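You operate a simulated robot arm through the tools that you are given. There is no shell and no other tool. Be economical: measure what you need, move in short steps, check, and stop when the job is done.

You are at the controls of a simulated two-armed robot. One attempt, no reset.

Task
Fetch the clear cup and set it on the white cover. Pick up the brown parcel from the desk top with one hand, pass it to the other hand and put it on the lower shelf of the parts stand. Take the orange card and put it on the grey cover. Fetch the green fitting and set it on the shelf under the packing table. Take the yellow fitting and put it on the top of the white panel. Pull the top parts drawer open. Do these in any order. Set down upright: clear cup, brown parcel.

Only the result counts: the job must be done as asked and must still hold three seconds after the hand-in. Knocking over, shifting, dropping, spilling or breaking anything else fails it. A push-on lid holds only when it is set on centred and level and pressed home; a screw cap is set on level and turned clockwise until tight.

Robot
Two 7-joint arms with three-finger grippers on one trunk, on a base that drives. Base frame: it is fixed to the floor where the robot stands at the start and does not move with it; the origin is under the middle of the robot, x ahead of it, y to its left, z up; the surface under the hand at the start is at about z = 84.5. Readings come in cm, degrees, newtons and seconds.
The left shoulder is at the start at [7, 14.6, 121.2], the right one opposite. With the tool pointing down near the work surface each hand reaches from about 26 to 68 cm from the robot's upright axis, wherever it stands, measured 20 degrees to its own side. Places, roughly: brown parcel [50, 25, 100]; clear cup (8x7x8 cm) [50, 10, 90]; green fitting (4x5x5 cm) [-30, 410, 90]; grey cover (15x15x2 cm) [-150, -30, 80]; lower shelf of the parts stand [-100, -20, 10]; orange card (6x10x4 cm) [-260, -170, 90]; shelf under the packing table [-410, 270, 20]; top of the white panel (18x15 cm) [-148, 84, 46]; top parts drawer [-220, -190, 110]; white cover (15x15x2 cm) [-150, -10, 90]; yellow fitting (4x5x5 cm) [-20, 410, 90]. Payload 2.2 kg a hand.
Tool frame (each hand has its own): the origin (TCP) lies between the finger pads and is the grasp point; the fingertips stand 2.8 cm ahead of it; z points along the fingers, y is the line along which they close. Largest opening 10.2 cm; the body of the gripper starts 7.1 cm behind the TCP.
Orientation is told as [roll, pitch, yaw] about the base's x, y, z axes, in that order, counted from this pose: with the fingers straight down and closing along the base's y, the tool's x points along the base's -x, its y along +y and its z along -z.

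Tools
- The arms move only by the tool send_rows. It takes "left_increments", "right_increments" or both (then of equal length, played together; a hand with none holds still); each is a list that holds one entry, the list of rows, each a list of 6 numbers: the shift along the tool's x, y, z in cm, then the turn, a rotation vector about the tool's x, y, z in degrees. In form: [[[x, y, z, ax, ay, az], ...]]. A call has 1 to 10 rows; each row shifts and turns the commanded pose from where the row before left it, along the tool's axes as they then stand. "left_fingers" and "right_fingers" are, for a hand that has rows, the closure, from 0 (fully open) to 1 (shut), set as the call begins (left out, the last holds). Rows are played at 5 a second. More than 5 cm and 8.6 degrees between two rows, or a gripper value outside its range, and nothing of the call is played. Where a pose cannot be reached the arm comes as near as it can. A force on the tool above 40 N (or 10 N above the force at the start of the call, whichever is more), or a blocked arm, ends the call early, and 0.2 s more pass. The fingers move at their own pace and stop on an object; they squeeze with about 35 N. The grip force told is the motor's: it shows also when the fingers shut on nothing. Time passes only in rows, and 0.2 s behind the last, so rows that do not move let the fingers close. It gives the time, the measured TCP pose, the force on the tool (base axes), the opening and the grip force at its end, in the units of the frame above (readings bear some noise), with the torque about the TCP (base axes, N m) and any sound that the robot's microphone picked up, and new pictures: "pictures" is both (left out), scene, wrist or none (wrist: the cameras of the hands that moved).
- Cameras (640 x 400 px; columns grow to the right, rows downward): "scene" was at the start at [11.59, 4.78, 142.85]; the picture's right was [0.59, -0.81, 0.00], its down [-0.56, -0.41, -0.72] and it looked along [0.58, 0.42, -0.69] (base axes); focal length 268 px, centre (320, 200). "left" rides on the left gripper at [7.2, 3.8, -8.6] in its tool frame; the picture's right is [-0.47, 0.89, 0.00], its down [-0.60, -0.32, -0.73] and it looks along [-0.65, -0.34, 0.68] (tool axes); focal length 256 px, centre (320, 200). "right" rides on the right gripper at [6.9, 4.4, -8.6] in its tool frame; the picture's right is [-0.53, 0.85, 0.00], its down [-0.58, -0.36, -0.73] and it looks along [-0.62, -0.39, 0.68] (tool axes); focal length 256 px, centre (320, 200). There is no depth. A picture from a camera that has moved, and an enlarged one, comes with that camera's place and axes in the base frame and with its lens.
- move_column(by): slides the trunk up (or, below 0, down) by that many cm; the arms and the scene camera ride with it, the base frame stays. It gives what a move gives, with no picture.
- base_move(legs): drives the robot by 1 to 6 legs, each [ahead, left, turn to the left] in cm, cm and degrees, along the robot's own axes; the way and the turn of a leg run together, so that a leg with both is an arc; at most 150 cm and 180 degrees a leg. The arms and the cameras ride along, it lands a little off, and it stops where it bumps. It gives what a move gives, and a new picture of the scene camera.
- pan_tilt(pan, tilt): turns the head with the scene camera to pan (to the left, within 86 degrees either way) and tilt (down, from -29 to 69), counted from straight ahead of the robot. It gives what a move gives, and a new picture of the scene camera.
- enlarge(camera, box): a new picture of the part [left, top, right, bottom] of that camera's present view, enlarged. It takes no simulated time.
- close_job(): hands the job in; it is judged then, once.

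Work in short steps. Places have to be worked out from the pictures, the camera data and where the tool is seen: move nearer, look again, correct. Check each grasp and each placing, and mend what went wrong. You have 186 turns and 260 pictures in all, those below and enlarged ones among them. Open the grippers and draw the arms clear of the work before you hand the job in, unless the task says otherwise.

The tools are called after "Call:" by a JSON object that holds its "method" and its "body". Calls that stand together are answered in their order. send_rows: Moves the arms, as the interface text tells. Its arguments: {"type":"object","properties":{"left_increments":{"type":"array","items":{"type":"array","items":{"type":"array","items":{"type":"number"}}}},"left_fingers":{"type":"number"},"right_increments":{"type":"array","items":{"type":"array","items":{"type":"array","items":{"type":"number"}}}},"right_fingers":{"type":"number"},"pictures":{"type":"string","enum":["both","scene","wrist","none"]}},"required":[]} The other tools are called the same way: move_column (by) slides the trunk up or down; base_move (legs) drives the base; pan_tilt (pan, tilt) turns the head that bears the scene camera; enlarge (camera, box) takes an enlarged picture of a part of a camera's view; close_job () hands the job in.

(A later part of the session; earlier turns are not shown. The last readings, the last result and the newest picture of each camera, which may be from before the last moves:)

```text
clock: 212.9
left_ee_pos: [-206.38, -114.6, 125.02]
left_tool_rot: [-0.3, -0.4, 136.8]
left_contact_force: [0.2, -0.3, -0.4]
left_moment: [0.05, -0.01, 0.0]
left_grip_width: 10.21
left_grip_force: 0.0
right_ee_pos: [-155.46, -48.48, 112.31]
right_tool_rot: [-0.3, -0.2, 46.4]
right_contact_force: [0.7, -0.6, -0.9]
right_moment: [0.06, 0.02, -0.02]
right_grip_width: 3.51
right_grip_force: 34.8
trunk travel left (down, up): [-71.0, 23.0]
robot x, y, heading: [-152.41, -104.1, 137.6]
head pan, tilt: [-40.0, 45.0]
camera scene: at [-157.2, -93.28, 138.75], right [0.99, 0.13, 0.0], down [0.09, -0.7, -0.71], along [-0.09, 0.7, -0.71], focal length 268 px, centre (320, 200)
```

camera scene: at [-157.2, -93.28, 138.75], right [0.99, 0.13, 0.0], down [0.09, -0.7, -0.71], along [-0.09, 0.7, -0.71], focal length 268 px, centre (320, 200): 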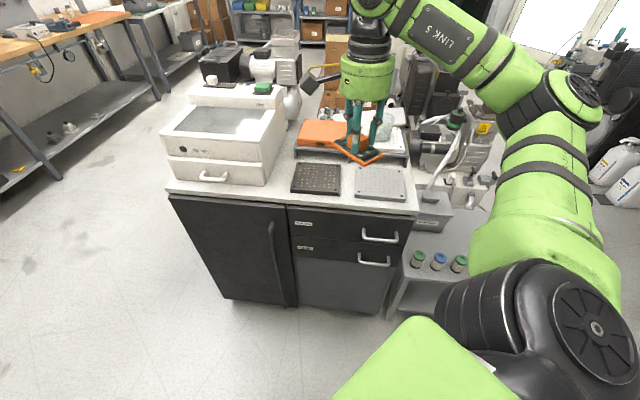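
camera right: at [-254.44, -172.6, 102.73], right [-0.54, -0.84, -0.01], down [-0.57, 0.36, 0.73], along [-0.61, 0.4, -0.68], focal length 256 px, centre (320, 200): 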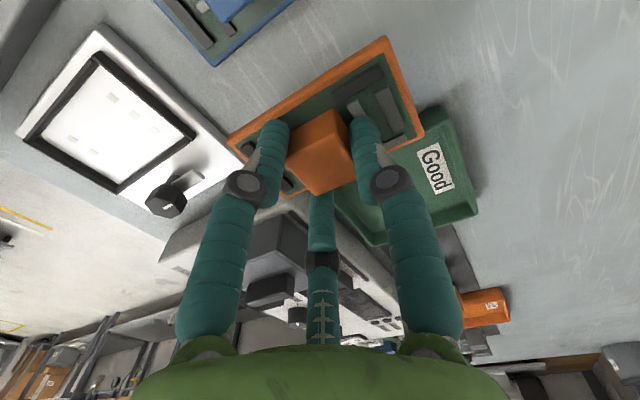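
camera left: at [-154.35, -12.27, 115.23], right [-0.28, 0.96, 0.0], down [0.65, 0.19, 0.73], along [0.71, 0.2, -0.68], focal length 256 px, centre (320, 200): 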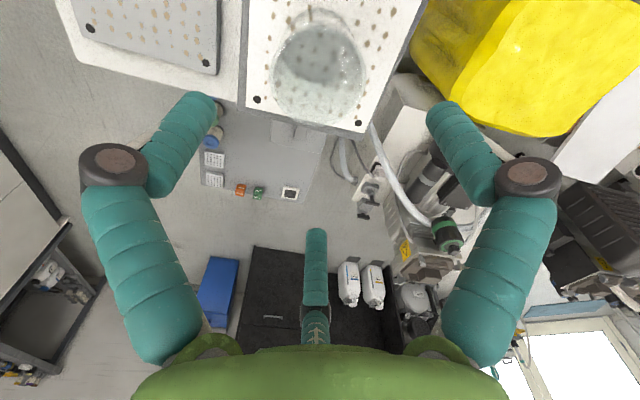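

Good view. I drive the last bit so the card is over the grey cover.

Call:
{"method": "base_move", "body": {"legs": [[7.6, -20.2, 0]]}}

Call:
{"method": "enlarge", "body": {"camera": "right", "box": [0, 0, 640, 400]}}

```text
clock: 214.6
left_ee_pos: [-198.23, -94.35, 124.85]
left_tool_rot: [-0.2, -0.3, 136.9]
left_contact_force: [0.3, -0.2, 0.4]
left_moment: [0.05, -0.04, 0.0]
left_grip_width: 10.2
left_grip_force: 0.0
right_ee_pos: [-147.26, -28.08, 112.44]
right_tool_rot: [-0.4, -0.1, 46.5]
right_contact_force: [-0.7, -0.2, -0.1]
right_moment: [-0.05, 0.0, 0.0]
right_grip_width: 3.48
right_grip_force: 35.5
trunk travel left (down, up): [-71.0, 23.0]
robot x, y, heading: [-143.8, -83.71, 137.2]
head pan, tilt: [-40.0, 45.0]
camera scene: at [-148.96, -72.84, 138.73], right [0.99, 0.13, 0.0], down [0.09, -0.7, -0.71], along [-0.09, 0.7, -0.71], focal length 268 px, centre (320, 200)
```

scene: 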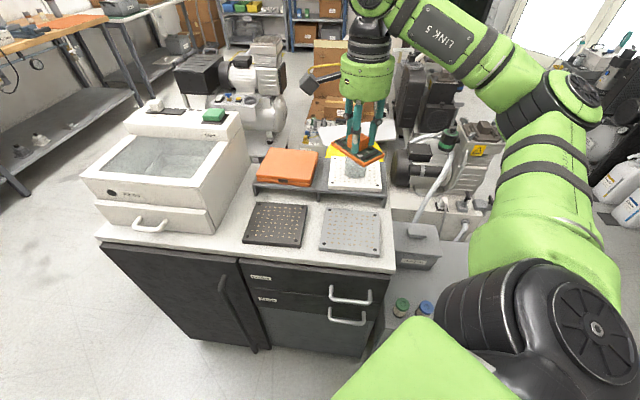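

```text
1.00 times, centred on (320, 200) of right (not enlarged: the box is as wide or as high as the picture)
camera zoom: at [-155.14, -30.0, 120.83], right [-0.25, 0.97, 0.0], down [0.66, 0.17, 0.73], along [0.71, 0.18, -0.68], focal length 256 px, centre (320, 200)
```

zoom: 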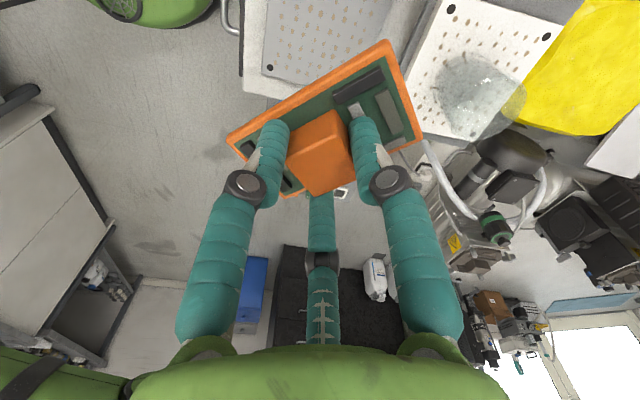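

The cup is still upright on the white cover. Grey cover centre ≈ [-146.8, -27.4], top z≈82. I lower the card toward it.

Call:
{"method": "send_rows", "body": {"right_increments": [[[0, 0.3, 4, 0, 0, 0], [-0.5, 0, 4, 0, 0, 0], [0, 0, 4, 0, 0, 0], [0, 0, 4, 0, 0, 0], [0, 0, 4, 0, 0, 0], [0, 0, 3, 0, 0, 0]]], "pictures": "both"}}

```text
clock: 216.0
left_ee_pos: [-198.12, -94.2, 125.04]
left_tool_rot: [-0.1, -0.3, 136.8]
left_contact_force: [0.0, -0.6, 0.6]
left_moment: [0.0, -0.02, -0.01]
left_grip_width: 10.2
left_grip_force: 0.0
right_ee_pos: [-146.89, -27.25, 89.28]
right_tool_rot: [-0.4, 0.0, 46.6]
right_contact_force: [0.0, 0.5, -1.2]
right_moment: [0.0, 0.03, 0.04]
right_grip_width: 3.51
right_grip_force: 35.5
trunk travel left (down, up): [-71.0, 23.0]
robot x, y, heading: [-144.06, -84.05, 137.4]
head pan, tilt: [-40.0, 45.0]
camera scene: at [-148.87, -72.57, 138.71], right [0.99, 0.13, 0.0], down [0.09, -0.7, -0.71], along [-0.09, 0.7, -0.71], focal length 268 px, centre (320, 200)
camera right: at [-154.8, -29.2, 97.67], right [-0.25, 0.97, 0.0], down [0.66, 0.17, 0.73], along [0.71, 0.18, -0.68], focal length 256 px, centre (320, 200)
```

scene: 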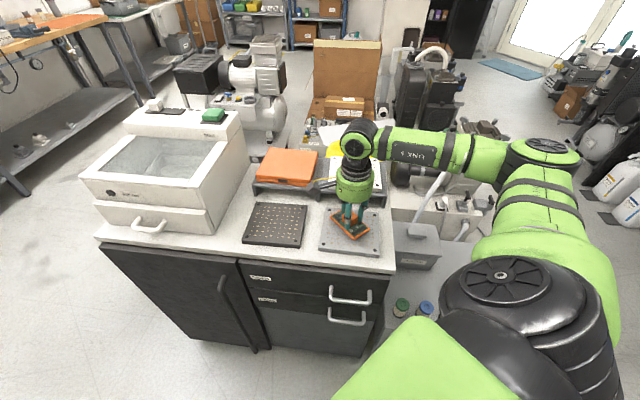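
right: 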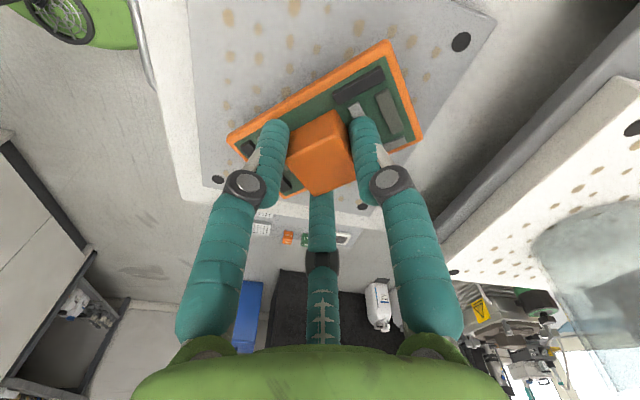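

The card is inside the cover's area; I shift 1 cm and lower until contact.

Call:
{"method": "send_rows", "body": {"right_increments": [[[-0.7, -0.7, 0.8, 0, 0, 0], [0, 0, 0.8, 0, 0, 0], [0, 0, 0.4, 0, 0, 0], [0, 0, 0.3, 0, 0, 0]]], "pictures": "none"}}

Call:
{"method": "send_rows", "body": {"right_increments": [[[0, 0, 0.3, 0, 0, 0], [0, 0, 0.2, 0, 0, 0]]], "pictures": "none"}}

```text
clock: 217.0
left_ee_pos: [-197.87, -94.37, 125.03]
left_tool_rot: [-0.2, -0.5, 136.9]
left_contact_force: [-1.0, -1.4, 0.7]
left_moment: [-0.02, -0.02, 0.0]
left_grip_width: 10.22
left_grip_force: 0.1
right_ee_pos: [-145.81, -27.37, 87.26]
right_tool_rot: [0.1, -0.3, 46.3]
right_contact_force: [5.2, 6.3, 30.4]
right_moment: [-0.11, -0.19, 0.04]
right_grip_width: 3.53
right_grip_force: 35.0
trunk travel left (down, up): [-71.0, 23.0]
robot x, y, heading: [-143.96, -84.22, 137.2]
head pan, tilt: [-40.0, 45.0]
```

```text
clock: 217.5
left_ee_pos: [-198.03, -94.51, 124.98]
left_tool_rot: [-0.2, -0.6, 136.9]
left_contact_force: [-1.0, 0.2, -0.3]
left_moment: [-0.04, -0.01, 0.0]
left_grip_width: 10.21
left_grip_force: 0.0
right_ee_pos: [-145.88, -27.39, 87.17]
right_tool_rot: [0.3, -0.2, 46.4]
right_contact_force: [4.3, -4.9, 18.6]
right_moment: [-0.29, 0.13, 0.07]
right_grip_width: 3.51
right_grip_force: 34.9
trunk travel left (down, up): [-71.0, 23.0]
robot x, y, heading: [-144.08, -84.31, 137.2]
head pan, tilt: [-40.0, 45.0]
stopped in row 2 (right hand): the force on the tool passed its limit at 43 N (the readings are from after the stop); the commanded pose is now the measured one
```

Contact made. I release the card partially open and lift away.

Call:
{"method": "send_rows", "body": {"right_increments": [[[0, 0, -0.2, 0, 0, 0], [0, 0, 0, 0, 0, 0], [0, 0, 0, 0, 0, 0]]], "right_fingers": 0.35, "pictures": "none"}}

Call:
{"method": "send_rows", "body": {"right_increments": [[[0, 0, -2, 0, 0, 0], [0, 0, -4, 0, 0, 0], [0, 0, -4, 0, 0, 0], [0, 0, -4, 0, 0, 0], [0, 0, -4, 0, 0, 0], [0, 0, -4, 0, 0, 0], [0, 0, -4, 0, 0, 0]]], "pictures": "both"}}

Call:
{"method": "enlarge", "body": {"camera": "scene", "box": [280, 150, 440, 270]}}

```text
clock: 218.3
left_ee_pos: [-198.16, -94.08, 124.97]
left_tool_rot: [-0.1, -0.3, 136.9]
left_contact_force: [-0.5, -0.2, -0.1]
left_moment: [0.01, -0.01, -0.02]
left_grip_width: 10.21
left_grip_force: 0.0
right_ee_pos: [-145.96, -27.2, 87.07]
right_tool_rot: [-0.1, -0.2, 46.4]
right_contact_force: [0.3, 0.1, -0.3]
right_moment: [-0.01, 0.01, 0.02]
right_grip_width: 6.63
right_grip_force: 0.0
trunk travel left (down, up): [-71.0, 23.0]
robot x, y, heading: [-144.26, -84.32, 137.1]
head pan, tilt: [-40.0, 45.0]
```

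```text
clock: 219.9
left_ee_pos: [-198.25, -93.91, 124.94]
left_tool_rot: [-0.1, -0.2, 136.9]
left_contact_force: [-0.5, 0.3, 0.5]
left_moment: [-0.08, -0.01, -0.02]
left_grip_width: 10.21
left_grip_force: 0.1
right_ee_pos: [-146.0, -27.03, 113.0]
right_tool_rot: [-0.2, 0.0, 46.4]
right_contact_force: [-0.1, 0.4, 4.5]
right_moment: [0.01, 0.08, 0.02]
right_grip_width: 6.65
right_grip_force: 0.7
trunk travel left (down, up): [-71.0, 23.0]
robot x, y, heading: [-143.62, -84.15, 137.3]
head pan, tilt: [-40.0, 45.0]
camera scene: at [-148.98, -72.46, 138.73], right [0.99, 0.13, 0.0], down [0.09, -0.7, -0.71], along [-0.09, 0.7, -0.71], focal length 268 px, centre (320, 200)
camera right: at [-153.89, -28.98, 121.45], right [-0.24, 0.97, 0.0], down [0.66, 0.17, 0.73], along [0.71, 0.18, -0.68], focal length 256 px, centre (320, 200)
```

scene: 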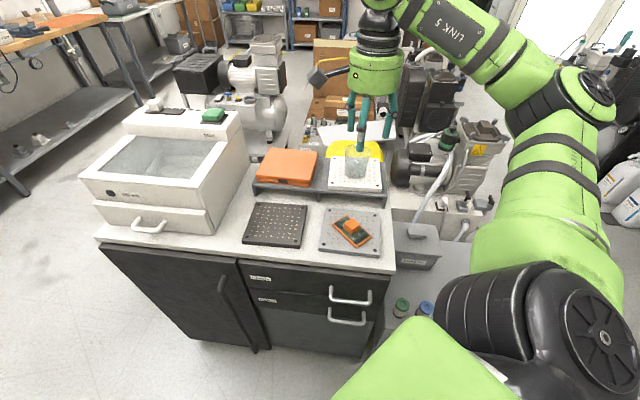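
right: 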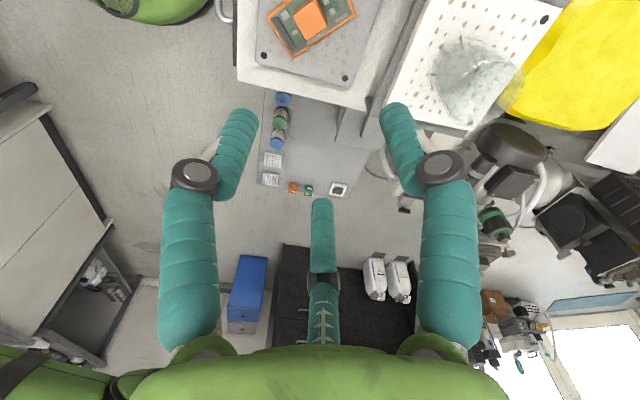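

```text
3.33 times, centred on (360, 210) of scene
camera zoom: at [-148.98, -72.46, 138.73], right [0.99, 0.13, 0.0], down [0.09, -0.7, -0.71], along [-0.09, 0.7, -0.71], focal length 892 px, centre (187, 167)
```

zoom: 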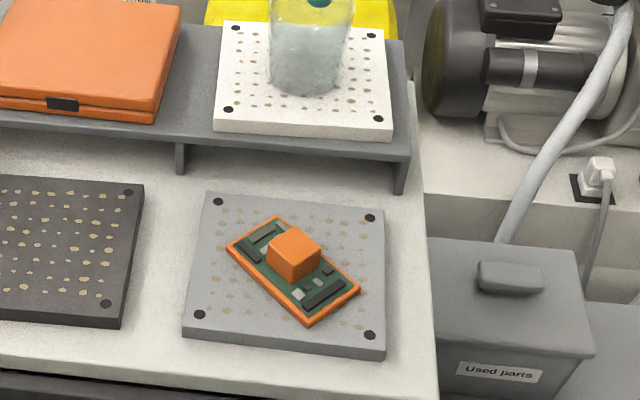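

The card is on the grey cover and the cup is unharmed. Now for the fittings at the far end: I tuck both hands, back off, turn to +y and move over to the open corridor.

Call:
{"method": "send_rows", "body": {"left_increments": [[[0, -3, 0, 0, 0, 0], [0, -3, 0, 0, 0, 0], [0, -3, 0, 0, 0, 0], [0, -3, 0, 0, 0, 0]]], "right_increments": [[[0, 0, -3, 0, 0, 0], [4, 0, -3, 0, 0, 0], [4, 0, -2, 0, 0, 0], [4, 0, 0, 0, 0, 0]]], "right_fingers": 0, "pictures": "none"}}

Call:
{"method": "base_move", "body": {"legs": [[-14.5, 15.5, 0], [0, 0, -47.3], [0, -130, 0], [100, 0, 0]]}}

```text
clock: 220.9
left_ee_pos: [-189.77, -85.28, 125.18]
left_tool_rot: [-0.1, -0.2, 136.9]
left_contact_force: [-0.3, 0.6, -0.5]
left_moment: [-0.01, -0.02, 0.01]
left_grip_width: 10.17
left_grip_force: 0.0
right_ee_pos: [-154.03, -35.85, 121.0]
right_tool_rot: [-0.2, -0.1, 46.3]
right_contact_force: [-0.6, 0.8, -0.4]
right_moment: [-0.02, -0.03, 0.0]
right_grip_width: 10.2
right_grip_force: 0.0
trunk travel left (down, up): [-71.0, 23.0]
robot x, y, heading: [-143.72, -84.01, 137.4]
head pan, tilt: [-40.0, 45.0]
```

```text
clock: 235.7
left_ee_pos: [-47.55, 27.58, 125.05]
left_tool_rot: [-0.1, -0.5, 90.8]
left_contact_force: [-0.1, -0.5, -0.1]
left_moment: [0.0, -0.02, -0.01]
left_grip_width: 10.2
left_grip_force: 0.0
right_ee_pos: [12.62, 36.19, 121.06]
right_tool_rot: [0.0, -0.1, 0.3]
right_contact_force: [0.8, -0.4, -0.1]
right_moment: [0.0, -0.01, 0.0]
right_grip_width: 10.19
right_grip_force: 0.1
trunk travel left (down, up): [-71.0, 23.0]
robot x, y, heading: [-15.13, -4.61, 91.3]
head pan, tilt: [-40.0, 45.0]
camera scene: at [-10.13, 6.83, 138.72], right [0.78, -0.63, 0.0], down [-0.44, -0.55, -0.71], along [0.44, 0.55, -0.71], focal length 268 px, centre (320, 200)
```

scene: 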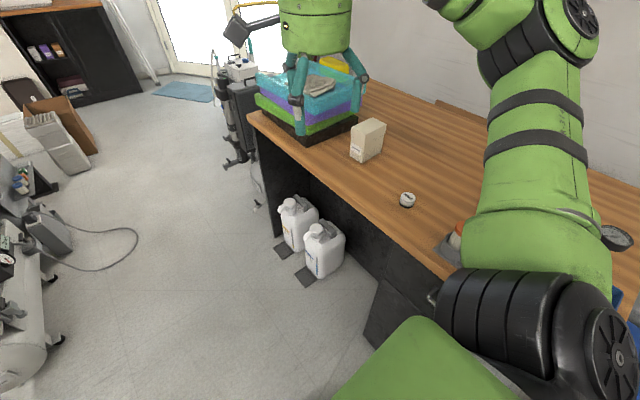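

In the corridor now. I look straight ahead.

Call:
{"method": "pan_tilt", "body": {"pan": 0, "tilt": 22}}

```text
clock: 236.8
left_ee_pos: [-47.62, 27.69, 125.12]
left_tool_rot: [-0.1, -0.4, 90.9]
left_contact_force: [-0.1, -0.2, 0.3]
left_moment: [-0.04, 0.01, -0.03]
left_grip_width: 10.19
left_grip_force: 0.0
right_ee_pos: [12.78, 36.21, 121.09]
right_tool_rot: [0.1, -0.3, 0.3]
right_contact_force: [0.1, -0.4, 0.8]
right_moment: [-0.03, -0.01, -0.01]
right_grip_width: 10.19
right_grip_force: 0.1
trunk travel left (down, up): [-71.0, 23.0]
robot x, y, heading: [-14.93, -3.99, 90.9]
head pan, tilt: [0.0, 22.0]
camera scene: at [-15.41, 9.82, 142.25], right [1.0, 0.02, 0.0], down [0.01, -0.37, -0.93], along [-0.02, 0.93, -0.37], focal length 268 px, centre (320, 200)
```

scene: 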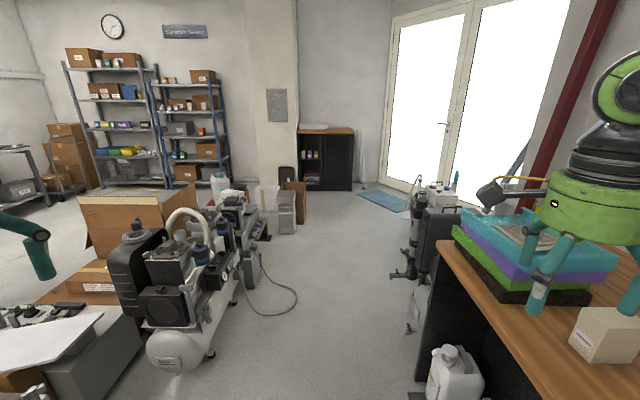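

The fittings should be on the black cabinet ahead (y≈410). The corridor along x≈-15 is clear, so I drive ahead.

Call:
{"method": "base_move", "body": {"legs": [[150, 0, 0], [135, 0, 0]]}}

Call:
{"method": "pan_tilt", "body": {"pan": 0, "tilt": 33}}

```text
clock: 249.1
left_ee_pos: [-51.67, 283.85, 125.25]
left_tool_rot: [0.0, -0.3, 91.2]
left_contact_force: [0.0, 0.7, -0.7]
left_moment: [-0.02, -0.03, -0.01]
left_grip_width: 10.19
left_grip_force: 0.0
right_ee_pos: [8.7, 292.81, 120.94]
right_tool_rot: [0.0, -0.1, 0.8]
right_contact_force: [0.3, 0.6, -0.1]
right_moment: [0.0, -0.02, -0.03]
right_grip_width: 10.19
right_grip_force: 0.1
trunk travel left (down, up): [-71.0, 23.0]
robot x, y, heading: [-18.63, 252.54, 91.8]
head pan, tilt: [0.0, 22.0]
stopped in leg 2: the robot was blocked; the commanded pose is now the measured one
camera scene: at [-19.24, 266.34, 142.25], right [1.0, 0.03, 0.0], down [0.01, -0.37, -0.93], along [-0.03, 0.93, -0.37], focal length 268 px, centre (320, 200)
```

scene: 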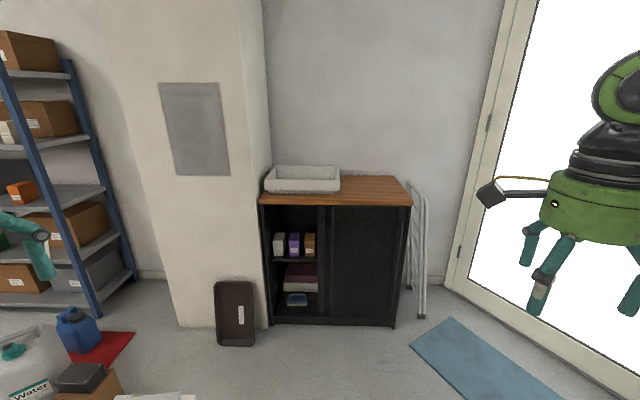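

```text
clock: 249.8
left_ee_pos: [-51.52, 283.95, 125.19]
left_tool_rot: [0.0, -0.3, 91.3]
left_contact_force: [-0.3, -0.1, 0.1]
left_moment: [0.01, 0.0, -0.02]
left_grip_width: 10.19
left_grip_force: 0.0
right_ee_pos: [8.73, 292.96, 121.2]
right_tool_rot: [0.0, -0.1, 0.6]
right_contact_force: [-0.1, 0.3, 0.6]
right_moment: [-0.01, 0.0, -0.03]
right_grip_width: 10.2
right_grip_force: 0.1
trunk travel left (down, up): [-71.0, 23.0]
robot x, y, heading: [-18.76, 252.27, 91.8]
head pan, tilt: [0.0, 33.0]
camera scene: at [-19.2, 266.02, 140.5], right [1.0, 0.03, 0.0], down [0.02, -0.54, -0.84], along [-0.02, 0.84, -0.54], focal length 268 px, centre (320, 200)
```

scene: 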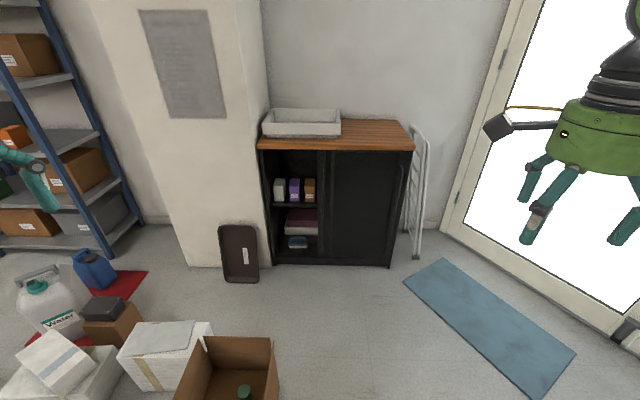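

I was stopped by something on the left. I sidestep right 16 cm, then go on; the fittings seem to be in the tray on the cabinet's top.

Call:
{"method": "base_move", "body": {"legs": [[-2, 0, 0], [0, -16, 0], [98, 0, 0]]}}

Call:
{"method": "pan_tilt", "body": {"pan": 15, "tilt": 42}}

```text
clock: 256.3
left_ee_pos: [-37.88, 380.48, 125.23]
left_tool_rot: [-0.1, -0.4, 91.0]
left_contact_force: [-0.2, 0.9, -0.4]
left_moment: [0.01, -0.03, -0.01]
left_grip_width: 10.22
left_grip_force: 0.0
right_ee_pos: [22.36, 388.98, 121.09]
right_tool_rot: [0.1, -0.2, 0.4]
right_contact_force: [-0.4, -0.2, -0.5]
right_moment: [-0.02, -0.01, -0.03]
right_grip_width: 10.2
right_grip_force: 0.0
trunk travel left (down, up): [-71.0, 23.0]
robot x, y, heading: [-5.13, 348.72, 91.4]
head pan, tilt: [0.0, 33.0]
camera scene: at [-5.47, 362.39, 140.51], right [1.0, 0.02, 0.0], down [0.01, -0.54, -0.84], along [-0.02, 0.84, -0.54], focal length 268 px, centre (320, 200)
```

scene: 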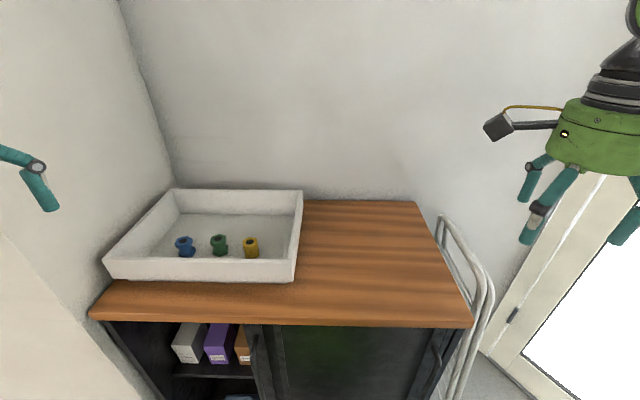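

```text
clock: 257.1
left_ee_pos: [-37.75, 380.55, 125.14]
left_tool_rot: [-0.1, -0.5, 91.1]
left_contact_force: [0.2, -0.5, -0.6]
left_moment: [-0.03, -0.02, -0.01]
left_grip_width: 10.22
left_grip_force: 0.0
right_ee_pos: [22.5, 389.12, 121.06]
right_tool_rot: [0.0, -0.2, 0.5]
right_contact_force: [-1.0, 0.4, -0.5]
right_moment: [-0.02, -0.02, 0.0]
right_grip_width: 10.22
right_grip_force: 0.1
trunk travel left (down, up): [-71.0, 23.0]
robot x, y, heading: [-5.09, 348.64, 91.5]
head pan, tilt: [15.0, 42.0]
camera scene: at [-7.6, 361.61, 139.15], right [0.96, 0.28, 0.0], down [0.19, -0.64, -0.74], along [-0.21, 0.71, -0.67], focal length 268 px, centre (320, 200)
```

scene: 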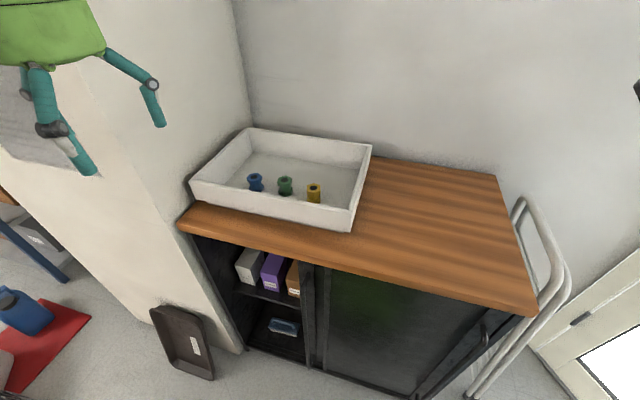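

The green fitting is at about [-34, 415.8, 91] and the yellow one at [-25.2, 415.3, 91], inside the shallow tray. I go to [-29.6, 359] and turn to heading ≈44° for the left hand.

Call:
{"method": "base_move", "body": {"legs": [[10, 24.5, 0], [0, 0, -47]]}}

Call:
{"method": "pan_tilt", "body": {"pan": 44, "tilt": 50}}

```text
clock: 259.0
left_ee_pos: [-60.41, 387.75, 125.81]
left_tool_rot: [0.0, -0.5, 89.7]
left_contact_force: [6.1, -28.4, 5.1]
left_moment: [2.75, 0.57, 0.1]
left_grip_width: 10.2
left_grip_force: 0.0
right_ee_pos: [-0.68, 396.94, 121.4]
right_tool_rot: [0.6, 0.0, 0.3]
right_contact_force: [-0.5, -1.0, -0.9]
right_moment: [0.0, -0.02, -0.02]
right_grip_width: 10.2
right_grip_force: 0.0
trunk travel left (down, up): [-71.0, 23.0]
robot x, y, heading: [-28.6, 357.54, 91.5]
head pan, tilt: [15.0, 42.0]
stopped in leg 1: the force on the tool passed its limit at 68 N (the readings are from after the stop); the commanded pose is now the measured one
camera scene: at [-30.8, 369.26, 139.27], right [0.96, 0.28, 0.0], down [0.19, -0.63, -0.75], along [-0.21, 0.72, -0.66], focal length 268 px, centre (320, 200)
```

scene: 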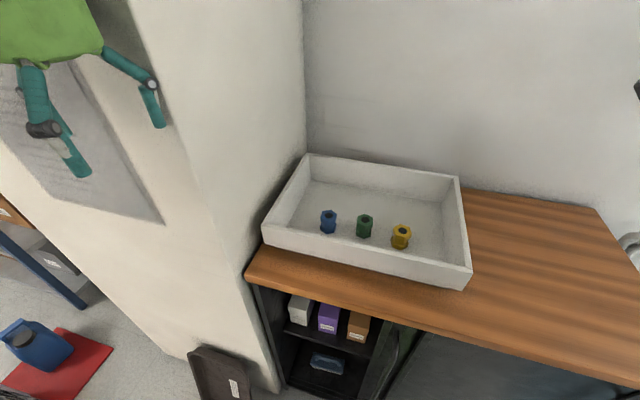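

```text
clock: 259.9
left_ee_pos: [-60.54, 387.64, 125.86]
left_tool_rot: [0.0, -0.5, 89.8]
left_contact_force: [7.7, -36.0, 8.3]
left_moment: [3.41, 0.65, 0.1]
left_grip_width: 10.14
left_grip_force: 0.1
right_ee_pos: [-0.58, 396.82, 121.55]
right_tool_rot: [0.7, 0.0, 0.3]
right_contact_force: [1.1, 0.0, 1.1]
right_moment: [0.01, 0.0, -0.01]
right_grip_width: 10.19
right_grip_force: 0.1
trunk travel left (down, up): [-71.0, 23.0]
robot x, y, heading: [-28.28, 357.47, 91.5]
head pan, tilt: [44.0, 50.0]
camera scene: at [-33.82, 366.52, 138.16], right [0.7, 0.71, 0.01], down [0.54, -0.53, -0.65], along [-0.46, 0.46, -0.76], focal length 268 px, centre (320, 200)
```

scene: 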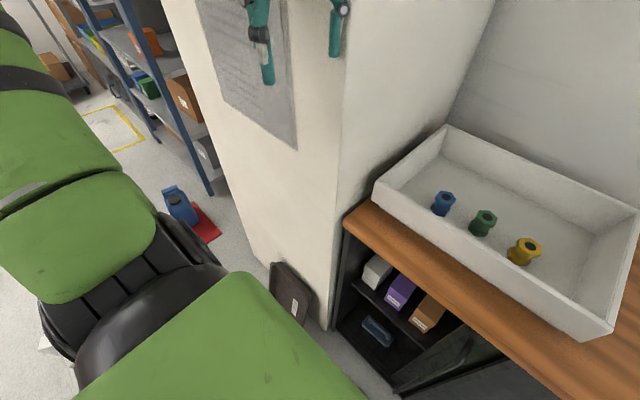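

The left hand brushed the pillar. I pull it back and inward, then make the turn.

Call:
{"method": "send_rows", "body": {"left_increments": [[[3, 0, 0, 0, 0, 0], [3, -2, 0, 0, 0, 0], [3, -3.5, 0, 0, 0, 0], [2, -4, 0, 0, 0, 0], [0, -4, 0, 0, 0, 0]]], "pictures": "none"}}

Call:
{"method": "base_move", "body": {"legs": [[0, 0, -47]]}}

```text
clock: 261.1
left_ee_pos: [-46.69, 378.01, 125.51]
left_tool_rot: [-0.1, 0.0, 89.9]
left_contact_force: [0.2, 0.1, 0.3]
left_moment: [0.05, 0.03, 0.01]
left_grip_width: 10.24
left_grip_force: 0.1
right_ee_pos: [-0.51, 398.07, 120.98]
right_tool_rot: [0.0, 0.1, 0.3]
right_contact_force: [-0.2, 1.4, 0.0]
right_moment: [-0.02, 0.08, 0.07]
right_grip_width: 10.19
right_grip_force: 0.2
trunk travel left (down, up): [-71.0, 23.0]
robot x, y, heading: [-28.47, 357.75, 91.1]
head pan, tilt: [44.0, 50.0]
```

```text
clock: 263.7
left_ee_pos: [-25.83, 385.08, 125.54]
left_tool_rot: [-0.2, 0.2, 42.5]
left_contact_force: [-0.9, 0.0, 0.0]
left_moment: [0.02, -0.02, -0.04]
left_grip_width: 10.19
left_grip_force: 0.0
right_ee_pos: [20.11, 364.54, 121.08]
right_tool_rot: [0.2, -0.1, -47.2]
right_contact_force: [0.4, 0.2, 0.4]
right_moment: [0.01, -0.01, 0.02]
right_grip_width: 10.21
right_grip_force: 0.0
trunk travel left (down, up): [-71.0, 23.0]
robot x, y, heading: [-28.63, 357.52, 43.9]
head pan, tilt: [44.0, 50.0]
camera scene: at [-24.71, 368.71, 138.02], right [1.0, -0.04, 0.0], down [-0.03, -0.77, -0.64], along [0.03, 0.64, -0.77], focal length 268 px, centre (320, 200)
```

scene: 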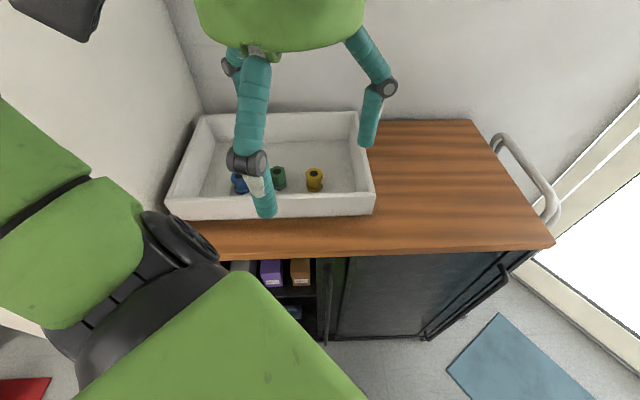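

I bring the left hand over the green fitting at z≈106 with fingers at 6 cm.

Call:
{"method": "send_rows", "body": {"left_increments": [[[-2.14, 3.93, 0, 0, 0, 0], [-2.14, 3.93, 0, 0, 0, 0], [-2.14, 3.93, 0, 0, 0, 0], [-2.14, 3.93, 0, 0, 0, 0], [-2.14, 3.93, 0, 0, 0, 0], [-2.14, 3.93, 0, 0, 0, 0], [-2.14, 3.93, 0, 0, 0, 0], [0, 0, 4.8, 0, 0, 0], [0, 0, 4.8, 0, 0, 0], [0, 0, 4.8, 0, 0, 0]]], "left_fingers": 0.4, "pictures": "none"}}

Call:
{"method": "send_rows", "body": {"left_increments": [[[0, 0, 3, 0, 0, 0], [0, 0, 3, 0, 0, 0]]], "pictures": "both"}}

```text
clock: 266.1
left_ee_pos: [-29.16, 414.29, 112.23]
left_tool_rot: [3.1, 1.1, 42.0]
left_contact_force: [0.3, -0.2, 0.8]
left_moment: [0.01, -0.04, -0.03]
left_grip_width: 6.11
left_grip_force: 0.1
right_ee_pos: [24.24, 362.66, 119.31]
right_tool_rot: [-0.9, 1.7, -47.8]
right_contact_force: [-0.2, -0.2, 1.1]
right_moment: [0.04, 0.0, 0.02]
right_grip_width: 10.19
right_grip_force: 0.0
trunk travel left (down, up): [-71.0, 23.0]
robot x, y, heading: [-28.42, 357.58, 43.2]
head pan, tilt: [44.0, 50.0]
stopped in row 10 (left hand): the arm was blocked; the commanded pose is now the measured one
```

```text
clock: 266.9
left_ee_pos: [-28.68, 414.56, 106.75]
left_tool_rot: [4.4, 1.1, 41.6]
left_contact_force: [0.9, -0.9, 0.0]
left_moment: [-0.02, 0.03, 0.01]
left_grip_width: 6.1
left_grip_force: 0.0
right_ee_pos: [24.83, 362.37, 119.0]
right_tool_rot: [-1.1, 2.0, -48.1]
right_contact_force: [-0.2, -0.6, 0.5]
right_moment: [0.02, -0.03, -0.01]
right_grip_width: 10.2
right_grip_force: 0.1
trunk travel left (down, up): [-71.0, 23.0]
robot x, y, heading: [-27.71, 357.66, 42.8]
head pan, tilt: [44.0, 50.0]
stopped in row 2 (left hand): the arm was blocked; the commanded pose is now the measured one
camera scene: at [-19.04, 366.85, 137.81], right [1.0, -0.05, -0.04], down [-0.07, -0.76, -0.65], along [0.0, 0.65, -0.76], focal length 268 px, centre (320, 200)
camera left: at [-36.08, 412.0, 115.63], right [-0.24, 0.97, 0.06], down [0.71, 0.13, 0.69], along [0.66, 0.21, -0.72], focal length 256 px, centre (320, 200)
```

scene: 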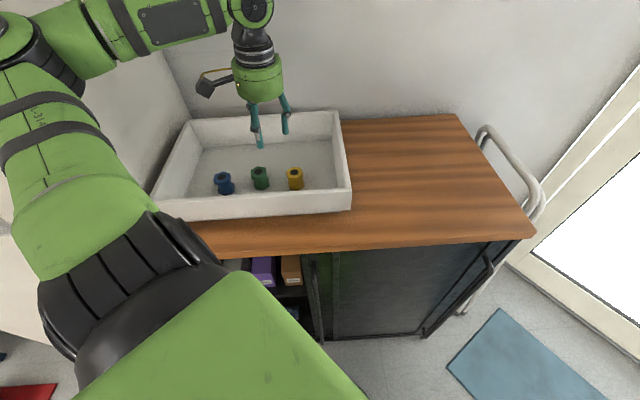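
left: 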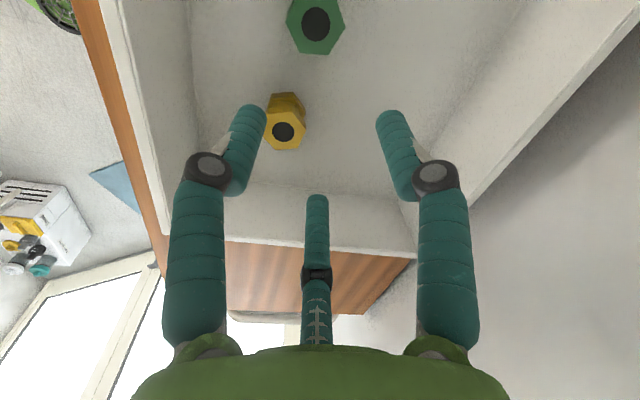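

The left elbow is pressing on the pillar. I lift and retract the left hand; the right arm has open space on its side, so I'll use it in the tray.

Call:
{"method": "send_rows", "body": {"left_increments": [[[0, 0, -4, 0, 0, 0], [0, 0, -4, 0, 0, 0], [0, 0, -4, 0, 0, 0], [2, -3.5, -3, 0, 0, 0], [2, -3.5, 0, 0, 0, 0], [2, -3.5, 0, 0, 0, 0], [2, -3.5, 0, 0, 0, 0], [2, -3.5, 0, 0, 0, 0], [2, -3.5, 0, 0, 0, 0], [2, -3, 0, 0, 0, 0]]], "left_fingers": 0, "pictures": "none"}}

Call:
{"method": "base_move", "body": {"legs": [[0, -3, 0], [-4, 0, 92]]}}

```text
refused: row 4 steps farther than a row can; nothing moved
```

```text
clock: 267.5
left_ee_pos: [-28.58, 414.32, 107.03]
left_tool_rot: [4.4, 0.5, 41.4]
left_contact_force: [0.2, 0.9, 1.1]
left_moment: [0.04, -0.02, -0.02]
left_grip_width: 6.12
left_grip_force: 0.0
right_ee_pos: [24.62, 361.68, 119.51]
right_tool_rot: [-0.8, 1.8, -48.5]
right_contact_force: [0.1, -0.2, 0.4]
right_moment: [0.02, -0.04, 0.02]
right_grip_width: 10.19
right_grip_force: 0.1
trunk travel left (down, up): [-71.0, 23.0]
robot x, y, heading: [-27.53, 357.25, 42.5]
head pan, tilt: [44.0, 50.0]
stopped in leg 1: the robot was blocked; the commanded pose is now the measured one
camera scene: at [-19.46, 366.59, 137.94], right [1.0, -0.06, -0.03], down [-0.07, -0.76, -0.65], along [0.01, 0.65, -0.76], focal length 268 px, centre (320, 200)
```

scene: 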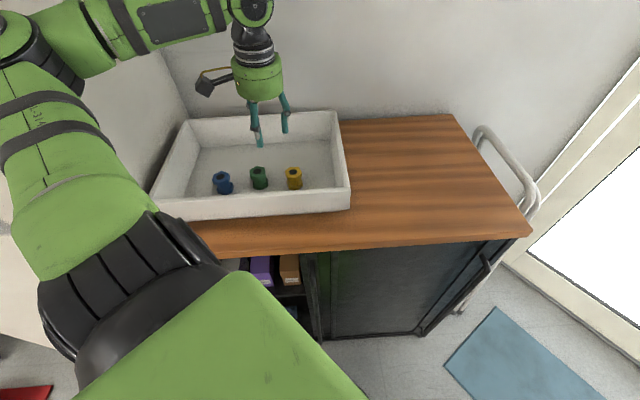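

A row was too long, and luckily the base didn't move. I retract the left hand with proper rows first.

Call:
{"method": "send_rows", "body": {"left_increments": [[[0, 0, -4, 0, 0, 0], [0, 0, -4, 0, 0, 0], [0, 0, -4, 0, 0, 0], [0, 0, -3, 0, 0, 0], [2, -3.5, 0, 0, 0, 0], [2, -3.5, 0, 0, 0, 0], [2, -3.5, 0, 0, 0, 0], [2, -3.5, 0, 0, 0, 0], [2, -3.5, 0, 0, 0, 0], [2, -3, 0, 0, 0, 0]]], "left_fingers": 0, "pictures": "none"}}

```text
clock: 269.7
left_ee_pos: [-24.96, 392.5, 119.63]
left_tool_rot: [2.8, 1.1, 41.6]
left_contact_force: [0.0, 0.9, 0.3]
left_moment: [0.05, -0.02, -0.02]
left_grip_width: 10.22
left_grip_force: 0.0
right_ee_pos: [22.96, 364.24, 119.97]
right_tool_rot: [-1.1, 0.4, -48.2]
right_contact_force: [-0.6, -0.8, 0.4]
right_moment: [-0.02, 0.02, 0.02]
right_grip_width: 10.23
right_grip_force: 0.0
trunk travel left (down, up): [-71.0, 23.0]
robot x, y, heading: [-28.0, 357.44, 42.7]
head pan, tilt: [44.0, 50.0]
```

A slight lean remains; I bring the left hand back to its earlier free pose.

Call:
{"method": "send_rows", "body": {"left_increments": [[[2.8, -2.5, 0, 0, 0, 0], [2.8, -2.5, 0, 0, 0, 0], [0, 0, -3, 0, 0, 0], [0, 0, -3, 0, 0, 0], [0, 0, 0, 0, 0, 0]]], "pictures": "none"}}

```text
clock: 270.9
left_ee_pos: [-28.21, 383.92, 126.06]
left_tool_rot: [2.3, -0.5, 41.6]
left_contact_force: [0.2, -1.1, 0.5]
left_moment: [0.03, -0.09, -0.01]
left_grip_width: 10.21
left_grip_force: 0.1
right_ee_pos: [20.4, 363.27, 121.28]
right_tool_rot: [0.3, -0.1, -48.1]
right_contact_force: [-0.5, 0.4, 0.5]
right_moment: [0.04, -0.09, 0.01]
right_grip_width: 10.2
right_grip_force: 0.0
trunk travel left (down, up): [-71.0, 23.0]
robot x, y, heading: [-27.67, 357.52, 42.9]
head pan, tilt: [44.0, 50.0]
```

Level again. I step back a little, then turn left to heading ≈136° so the right arm faces the tray.

Call:
{"method": "base_move", "body": {"legs": [[-4, -4.5, 0], [0, 0, 93]]}}

Call:
{"method": "pan_tilt", "body": {"pan": -44, "tilt": 50}}

```text
clock: 275.9
left_ee_pos: [-54.36, 349.85, 125.86]
left_tool_rot: [2.4, -0.3, 135.4]
left_contact_force: [-0.1, 0.0, -0.1]
left_moment: [0.01, 0.01, -0.01]
left_grip_width: 10.18
left_grip_force: 0.0
right_ee_pos: [-37.13, 399.63, 120.99]
right_tool_rot: [0.1, -0.1, 45.7]
right_contact_force: [0.3, -0.3, -0.2]
right_moment: [0.04, -0.02, 0.01]
right_grip_width: 10.19
right_grip_force: 0.0
trunk travel left (down, up): [-71.0, 23.0]
robot x, y, heading: [-27.75, 351.33, 136.4]
head pan, tilt: [44.0, 50.0]
camera scene: at [-39.09, 354.74, 138.02], right [-0.01, 1.0, 0.0], down [0.77, 0.01, -0.64], along [-0.64, -0.01, -0.77], focal length 268 px, centre (320, 200)
```

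scene: 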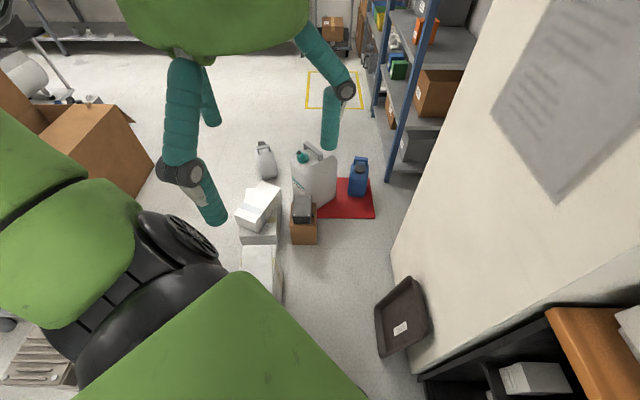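

```text
clock: 277.5
left_ee_pos: [-54.42, 349.68, 125.85]
left_tool_rot: [2.3, -0.3, 135.5]
left_contact_force: [-0.1, 0.1, 0.3]
left_moment: [0.0, 0.01, 0.02]
left_grip_width: 10.19
left_grip_force: 0.0
right_ee_pos: [-36.94, 399.55, 121.15]
right_tool_rot: [-0.1, -0.1, 45.7]
right_contact_force: [-0.2, 0.4, -0.1]
right_moment: [0.01, -0.01, 0.01]
right_grip_width: 10.19
right_grip_force: 0.0
trunk travel left (down, up): [-71.0, 23.0]
robot x, y, heading: [-27.54, 351.4, 136.4]
head pan, tilt: [-44.0, 50.0]
camera scene: at [-31.76, 362.5, 138.02], right [1.0, 0.05, 0.0], down [0.04, -0.77, -0.64], along [-0.03, 0.64, -0.77], focal length 268 px, centre (320, 200)
```

scene: 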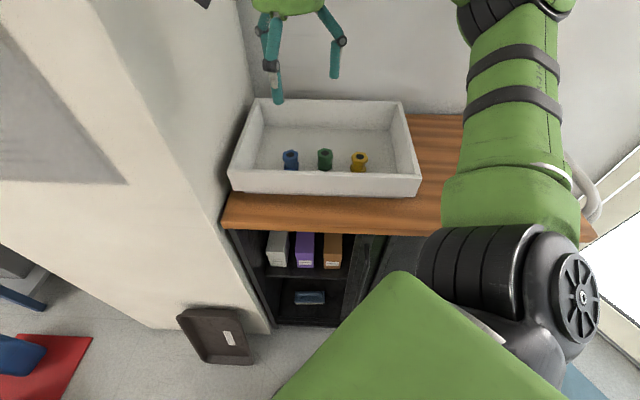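

I step in slightly, and bring the right hand over the green fitting.

Call:
{"method": "base_move", "body": {"legs": [[3.4, -6.4, 0]]}}

Call:
{"method": "send_rows", "body": {"right_increments": [[[-3, 2, 0, 0, 0, 0], [-3, 2, 0, 0, 0, 0], [-2, 1.1, 0, 0, 0, 0], [0, 0, 4.5, 0, 0, 0], [0, 0, 4.5, 0, 0, 0], [0, 0, 4.5, 0, 0, 0]]], "right_fingers": 0.4, "pictures": "wrist"}}

```text
clock: 278.5
left_ee_pos: [-52.8, 356.23, 125.75]
left_tool_rot: [2.2, -0.4, 135.5]
left_contact_force: [0.0, -0.4, -0.6]
left_moment: [0.02, 0.01, 0.01]
left_grip_width: 10.19
left_grip_force: 0.0
right_ee_pos: [-35.44, 406.07, 121.33]
right_tool_rot: [0.2, -0.3, 45.7]
right_contact_force: [0.2, -0.9, -0.1]
right_moment: [0.05, -0.02, 0.02]
right_grip_width: 10.21
right_grip_force: 0.0
trunk travel left (down, up): [-71.0, 23.0]
robot x, y, heading: [-26.03, 358.11, 136.7]
head pan, tilt: [-44.0, 50.0]
camera scene: at [-30.04, 368.98, 138.06], right [1.0, 0.05, 0.0], down [0.04, -0.76, -0.65], along [-0.03, 0.64, -0.76], focal length 268 px, centre (320, 200)
```

scene: 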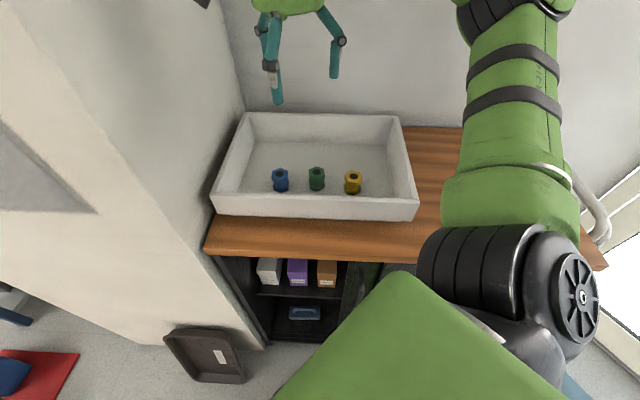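

```text
clock: 279.9
left_ee_pos: [-52.58, 356.67, 125.87]
left_tool_rot: [2.4, -0.1, 135.6]
left_contact_force: [0.1, 0.2, 0.4]
left_moment: [0.01, -0.01, 0.0]
left_grip_width: 10.2
left_grip_force: 0.1
right_ee_pos: [-33.5, 416.15, 107.8]
right_tool_rot: [0.1, 0.0, 45.7]
right_contact_force: [-0.9, 0.5, 0.1]
right_moment: [-0.04, -0.01, 0.02]
right_grip_width: 6.1
right_grip_force: 0.0
trunk travel left (down, up): [-71.0, 23.0]
robot x, y, heading: [-26.0, 358.38, 136.6]
head pan, tilt: [-44.0, 50.0]
camera right: at [-41.38, 414.2, 116.31], right [-0.23, 0.97, 0.0], down [0.66, 0.16, 0.73], along [0.71, 0.17, -0.68], focal length 256 px, centre (320, 200)
```

right: 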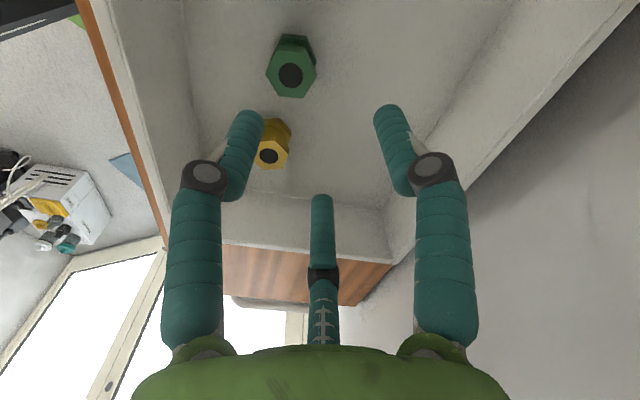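

The green fitting is at about [-32.8, 414.1], top ≈94.5. I correct and go down to z≈97 to verify.

Call:
{"method": "send_rows", "body": {"right_increments": [[[0.9, -1.95, 3, 0, 0, 0], [0, 0, 4, 0, 0, 0], [0, 0, 3.5, 0, 0, 0]]], "pictures": "both"}}

```text
clock: 280.7
left_ee_pos: [-52.56, 356.65, 125.89]
left_tool_rot: [2.4, -0.3, 135.5]
left_contact_force: [0.7, -1.0, 0.2]
left_moment: [0.01, 0.02, -0.04]
left_grip_width: 10.23
left_grip_force: 0.1
right_ee_pos: [-32.55, 414.03, 96.98]
right_tool_rot: [0.2, -0.1, 45.8]
right_contact_force: [-0.5, 0.4, 0.4]
right_moment: [-0.02, 0.0, -0.02]
right_grip_width: 6.1
right_grip_force: 0.0
trunk travel left (down, up): [-71.0, 23.0]
robot x, y, heading: [-26.04, 358.7, 136.6]
head pan, tilt: [-44.0, 50.0]
camera scene: at [-29.93, 369.48, 138.02], right [1.0, 0.05, 0.0], down [0.04, -0.77, -0.64], along [-0.03, 0.64, -0.77], focal length 268 px, centre (320, 200)
camera right: at [-40.59, 412.14, 105.62], right [-0.23, 0.97, 0.0], down [0.66, 0.16, 0.73], along [0.71, 0.17, -0.68], focal length 256 px, centre (320, 200)
```

scene: 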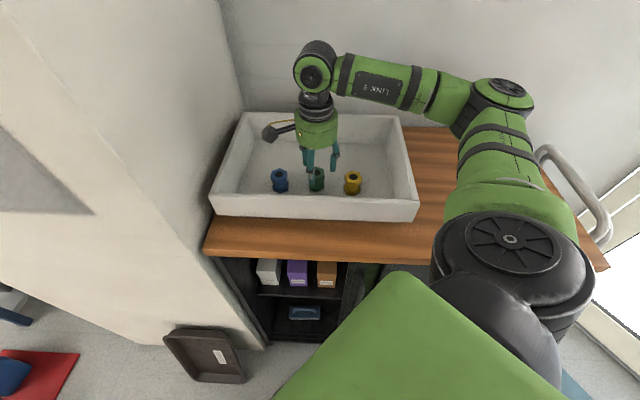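
right: 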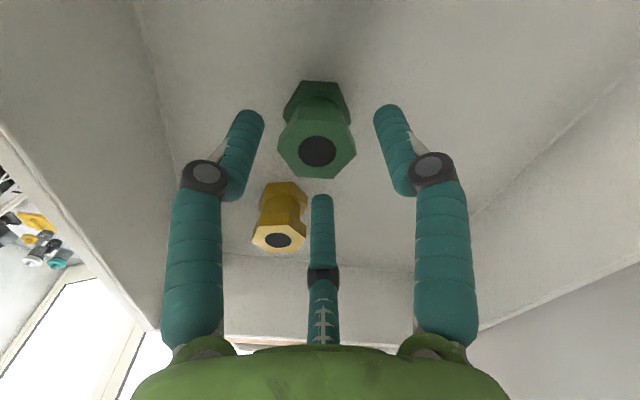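

Centred. I descend to z≈92.4, grip and lift.

Call:
{"method": "send_rows", "body": {"right_increments": [[[0, 0, 2.5, 0, 0, 0], [0, 0, 2, 0, 0, 0]]], "pictures": "none"}}

Call:
{"method": "send_rows", "body": {"right_increments": [[[0, 0, 0, 0, 0, 0], [0, 0, 0, 0, 0, 0], [0, 0, 0, 0, 0, 0]]], "right_fingers": 1, "pictures": "none"}}

Call:
{"method": "send_rows", "body": {"right_increments": [[[0, 0, -0.5, 0, 0, 0], [0, 0, -1.5, 0, 0, 0], [0, 0, -3, 0, 0, 0], [0, 0, -4, 0, 0, 0], [0, 0, -4, 0, 0, 0]]], "pictures": "wrist"}}

```text
clock: 281.3
left_ee_pos: [-52.45, 356.31, 125.91]
left_tool_rot: [2.2, -0.4, 135.5]
left_contact_force: [0.2, -0.8, -0.4]
left_moment: [0.03, 0.02, 0.01]
left_grip_width: 10.2
left_grip_force: 0.0
right_ee_pos: [-32.62, 413.86, 93.0]
right_tool_rot: [0.7, -0.2, 45.9]
right_contact_force: [-0.7, 4.3, 12.5]
right_moment: [-0.63, 0.17, 0.11]
right_grip_width: 6.37
right_grip_force: 1.6
trunk travel left (down, up): [-71.0, 23.0]
robot x, y, heading: [-25.55, 359.24, 136.6]
head pan, tilt: [-44.0, 50.0]
```

```text
clock: 281.9
left_ee_pos: [-52.66, 356.34, 125.82]
left_tool_rot: [2.3, -0.4, 135.4]
left_contact_force: [-0.8, 0.0, 1.0]
left_moment: [-0.01, 0.01, 0.02]
left_grip_width: 10.24
left_grip_force: 0.1
right_ee_pos: [-32.79, 413.85, 93.21]
right_tool_rot: [0.7, 0.1, 45.9]
right_contact_force: [3.6, -6.1, 20.8]
right_moment: [-0.05, -0.74, -0.17]
right_grip_width: 3.51
right_grip_force: 34.6
trunk travel left (down, up): [-71.0, 23.0]
robot x, y, heading: [-26.04, 358.0, 136.7]
head pan, tilt: [-44.0, 50.0]
stopped in row 2 (right hand): the force on the tool passed its limit at 41 N (the readings are from after the stop); the commanded pose is now the measured one
```

```text
clock: 283.1
left_ee_pos: [-52.6, 356.6, 125.85]
left_tool_rot: [2.4, -0.3, 135.5]
left_contact_force: [-0.1, -0.1, 0.4]
left_moment: [0.0, 0.03, 0.03]
left_grip_width: 10.2
left_grip_force: 0.0
right_ee_pos: [-32.73, 413.74, 105.94]
right_tool_rot: [0.5, -0.1, 45.8]
right_contact_force: [-0.3, -0.7, -2.3]
right_moment: [0.01, -0.02, -0.02]
right_grip_width: 3.51
right_grip_force: 35.0
trunk travel left (down, up): [-71.0, 23.0]
robot x, y, heading: [-25.78, 358.14, 136.8]
head pan, tilt: [-44.0, 50.0]
camera right: at [-40.57, 411.89, 114.53], right [-0.23, 0.97, 0.01], down [0.67, 0.16, 0.73], along [0.71, 0.17, -0.69], focal length 256 px, centre (320, 200)
```

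right: 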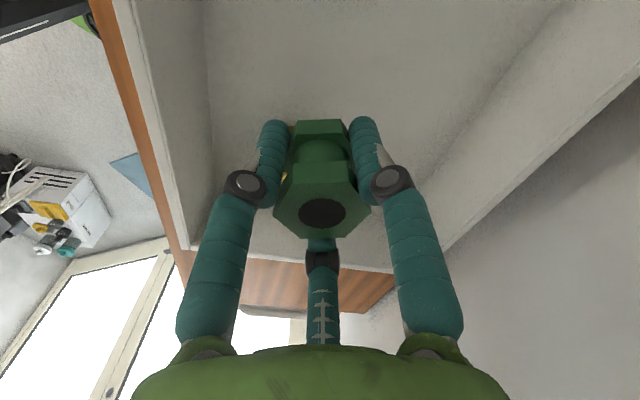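

The green fitting is held. The left arm can't reach in here beside the pillar, so I set it down temporarily on the free wooden top at about [-3, 408], where the left hand can fetch it.

Call:
{"method": "send_rows", "body": {"right_increments": [[[-2.4, -3.6, 0, 0, 0, 0], [-2.4, -3.6, 0, 0, 0, 0], [-2.4, -3.6, 0, 0, 0, 0], [-2.4, -3.6, 0, 0, 0, 0], [-2.4, -3.6, 0, 0, 0, 0], [-2.4, -3.6, 0, 0, 0, 0], [-2.3, -3.6, 0, 0, 0, 0], [0, 0, 4, 0, 0, 0], [0, 0, 4, 0, 0, 0]]], "pictures": "scene"}}

```text
clock: 285.1
left_ee_pos: [-52.59, 356.76, 125.87]
left_tool_rot: [2.4, -0.2, 135.5]
left_contact_force: [-0.2, -0.3, 0.3]
left_moment: [-0.02, 0.0, 0.0]
left_grip_width: 10.19
left_grip_force: 0.2
right_ee_pos: [-3.09, 408.61, 97.65]
right_tool_rot: [0.5, 0.1, 45.9]
right_contact_force: [-0.2, 0.7, -1.8]
right_moment: [0.02, -0.03, 0.01]
right_grip_width: 3.52
right_grip_force: 35.1
trunk travel left (down, up): [-71.0, 23.0]
robot x, y, heading: [-25.74, 358.51, 136.5]
head pan, tilt: [-44.0, 50.0]
camera scene: at [-29.89, 369.58, 138.01], right [1.0, 0.05, 0.0], down [0.04, -0.77, -0.64], along [-0.03, 0.64, -0.77], focal length 268 px, centre (320, 200)
```

scene: 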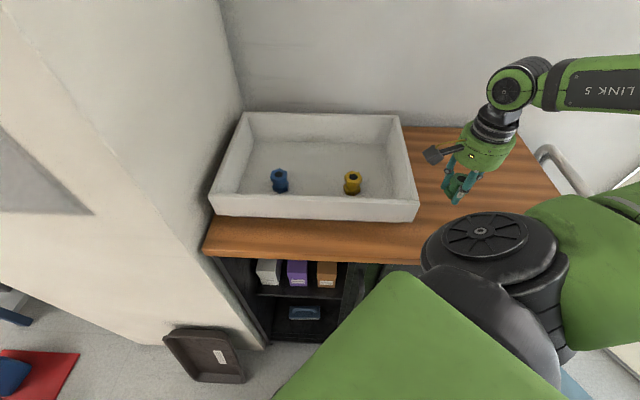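

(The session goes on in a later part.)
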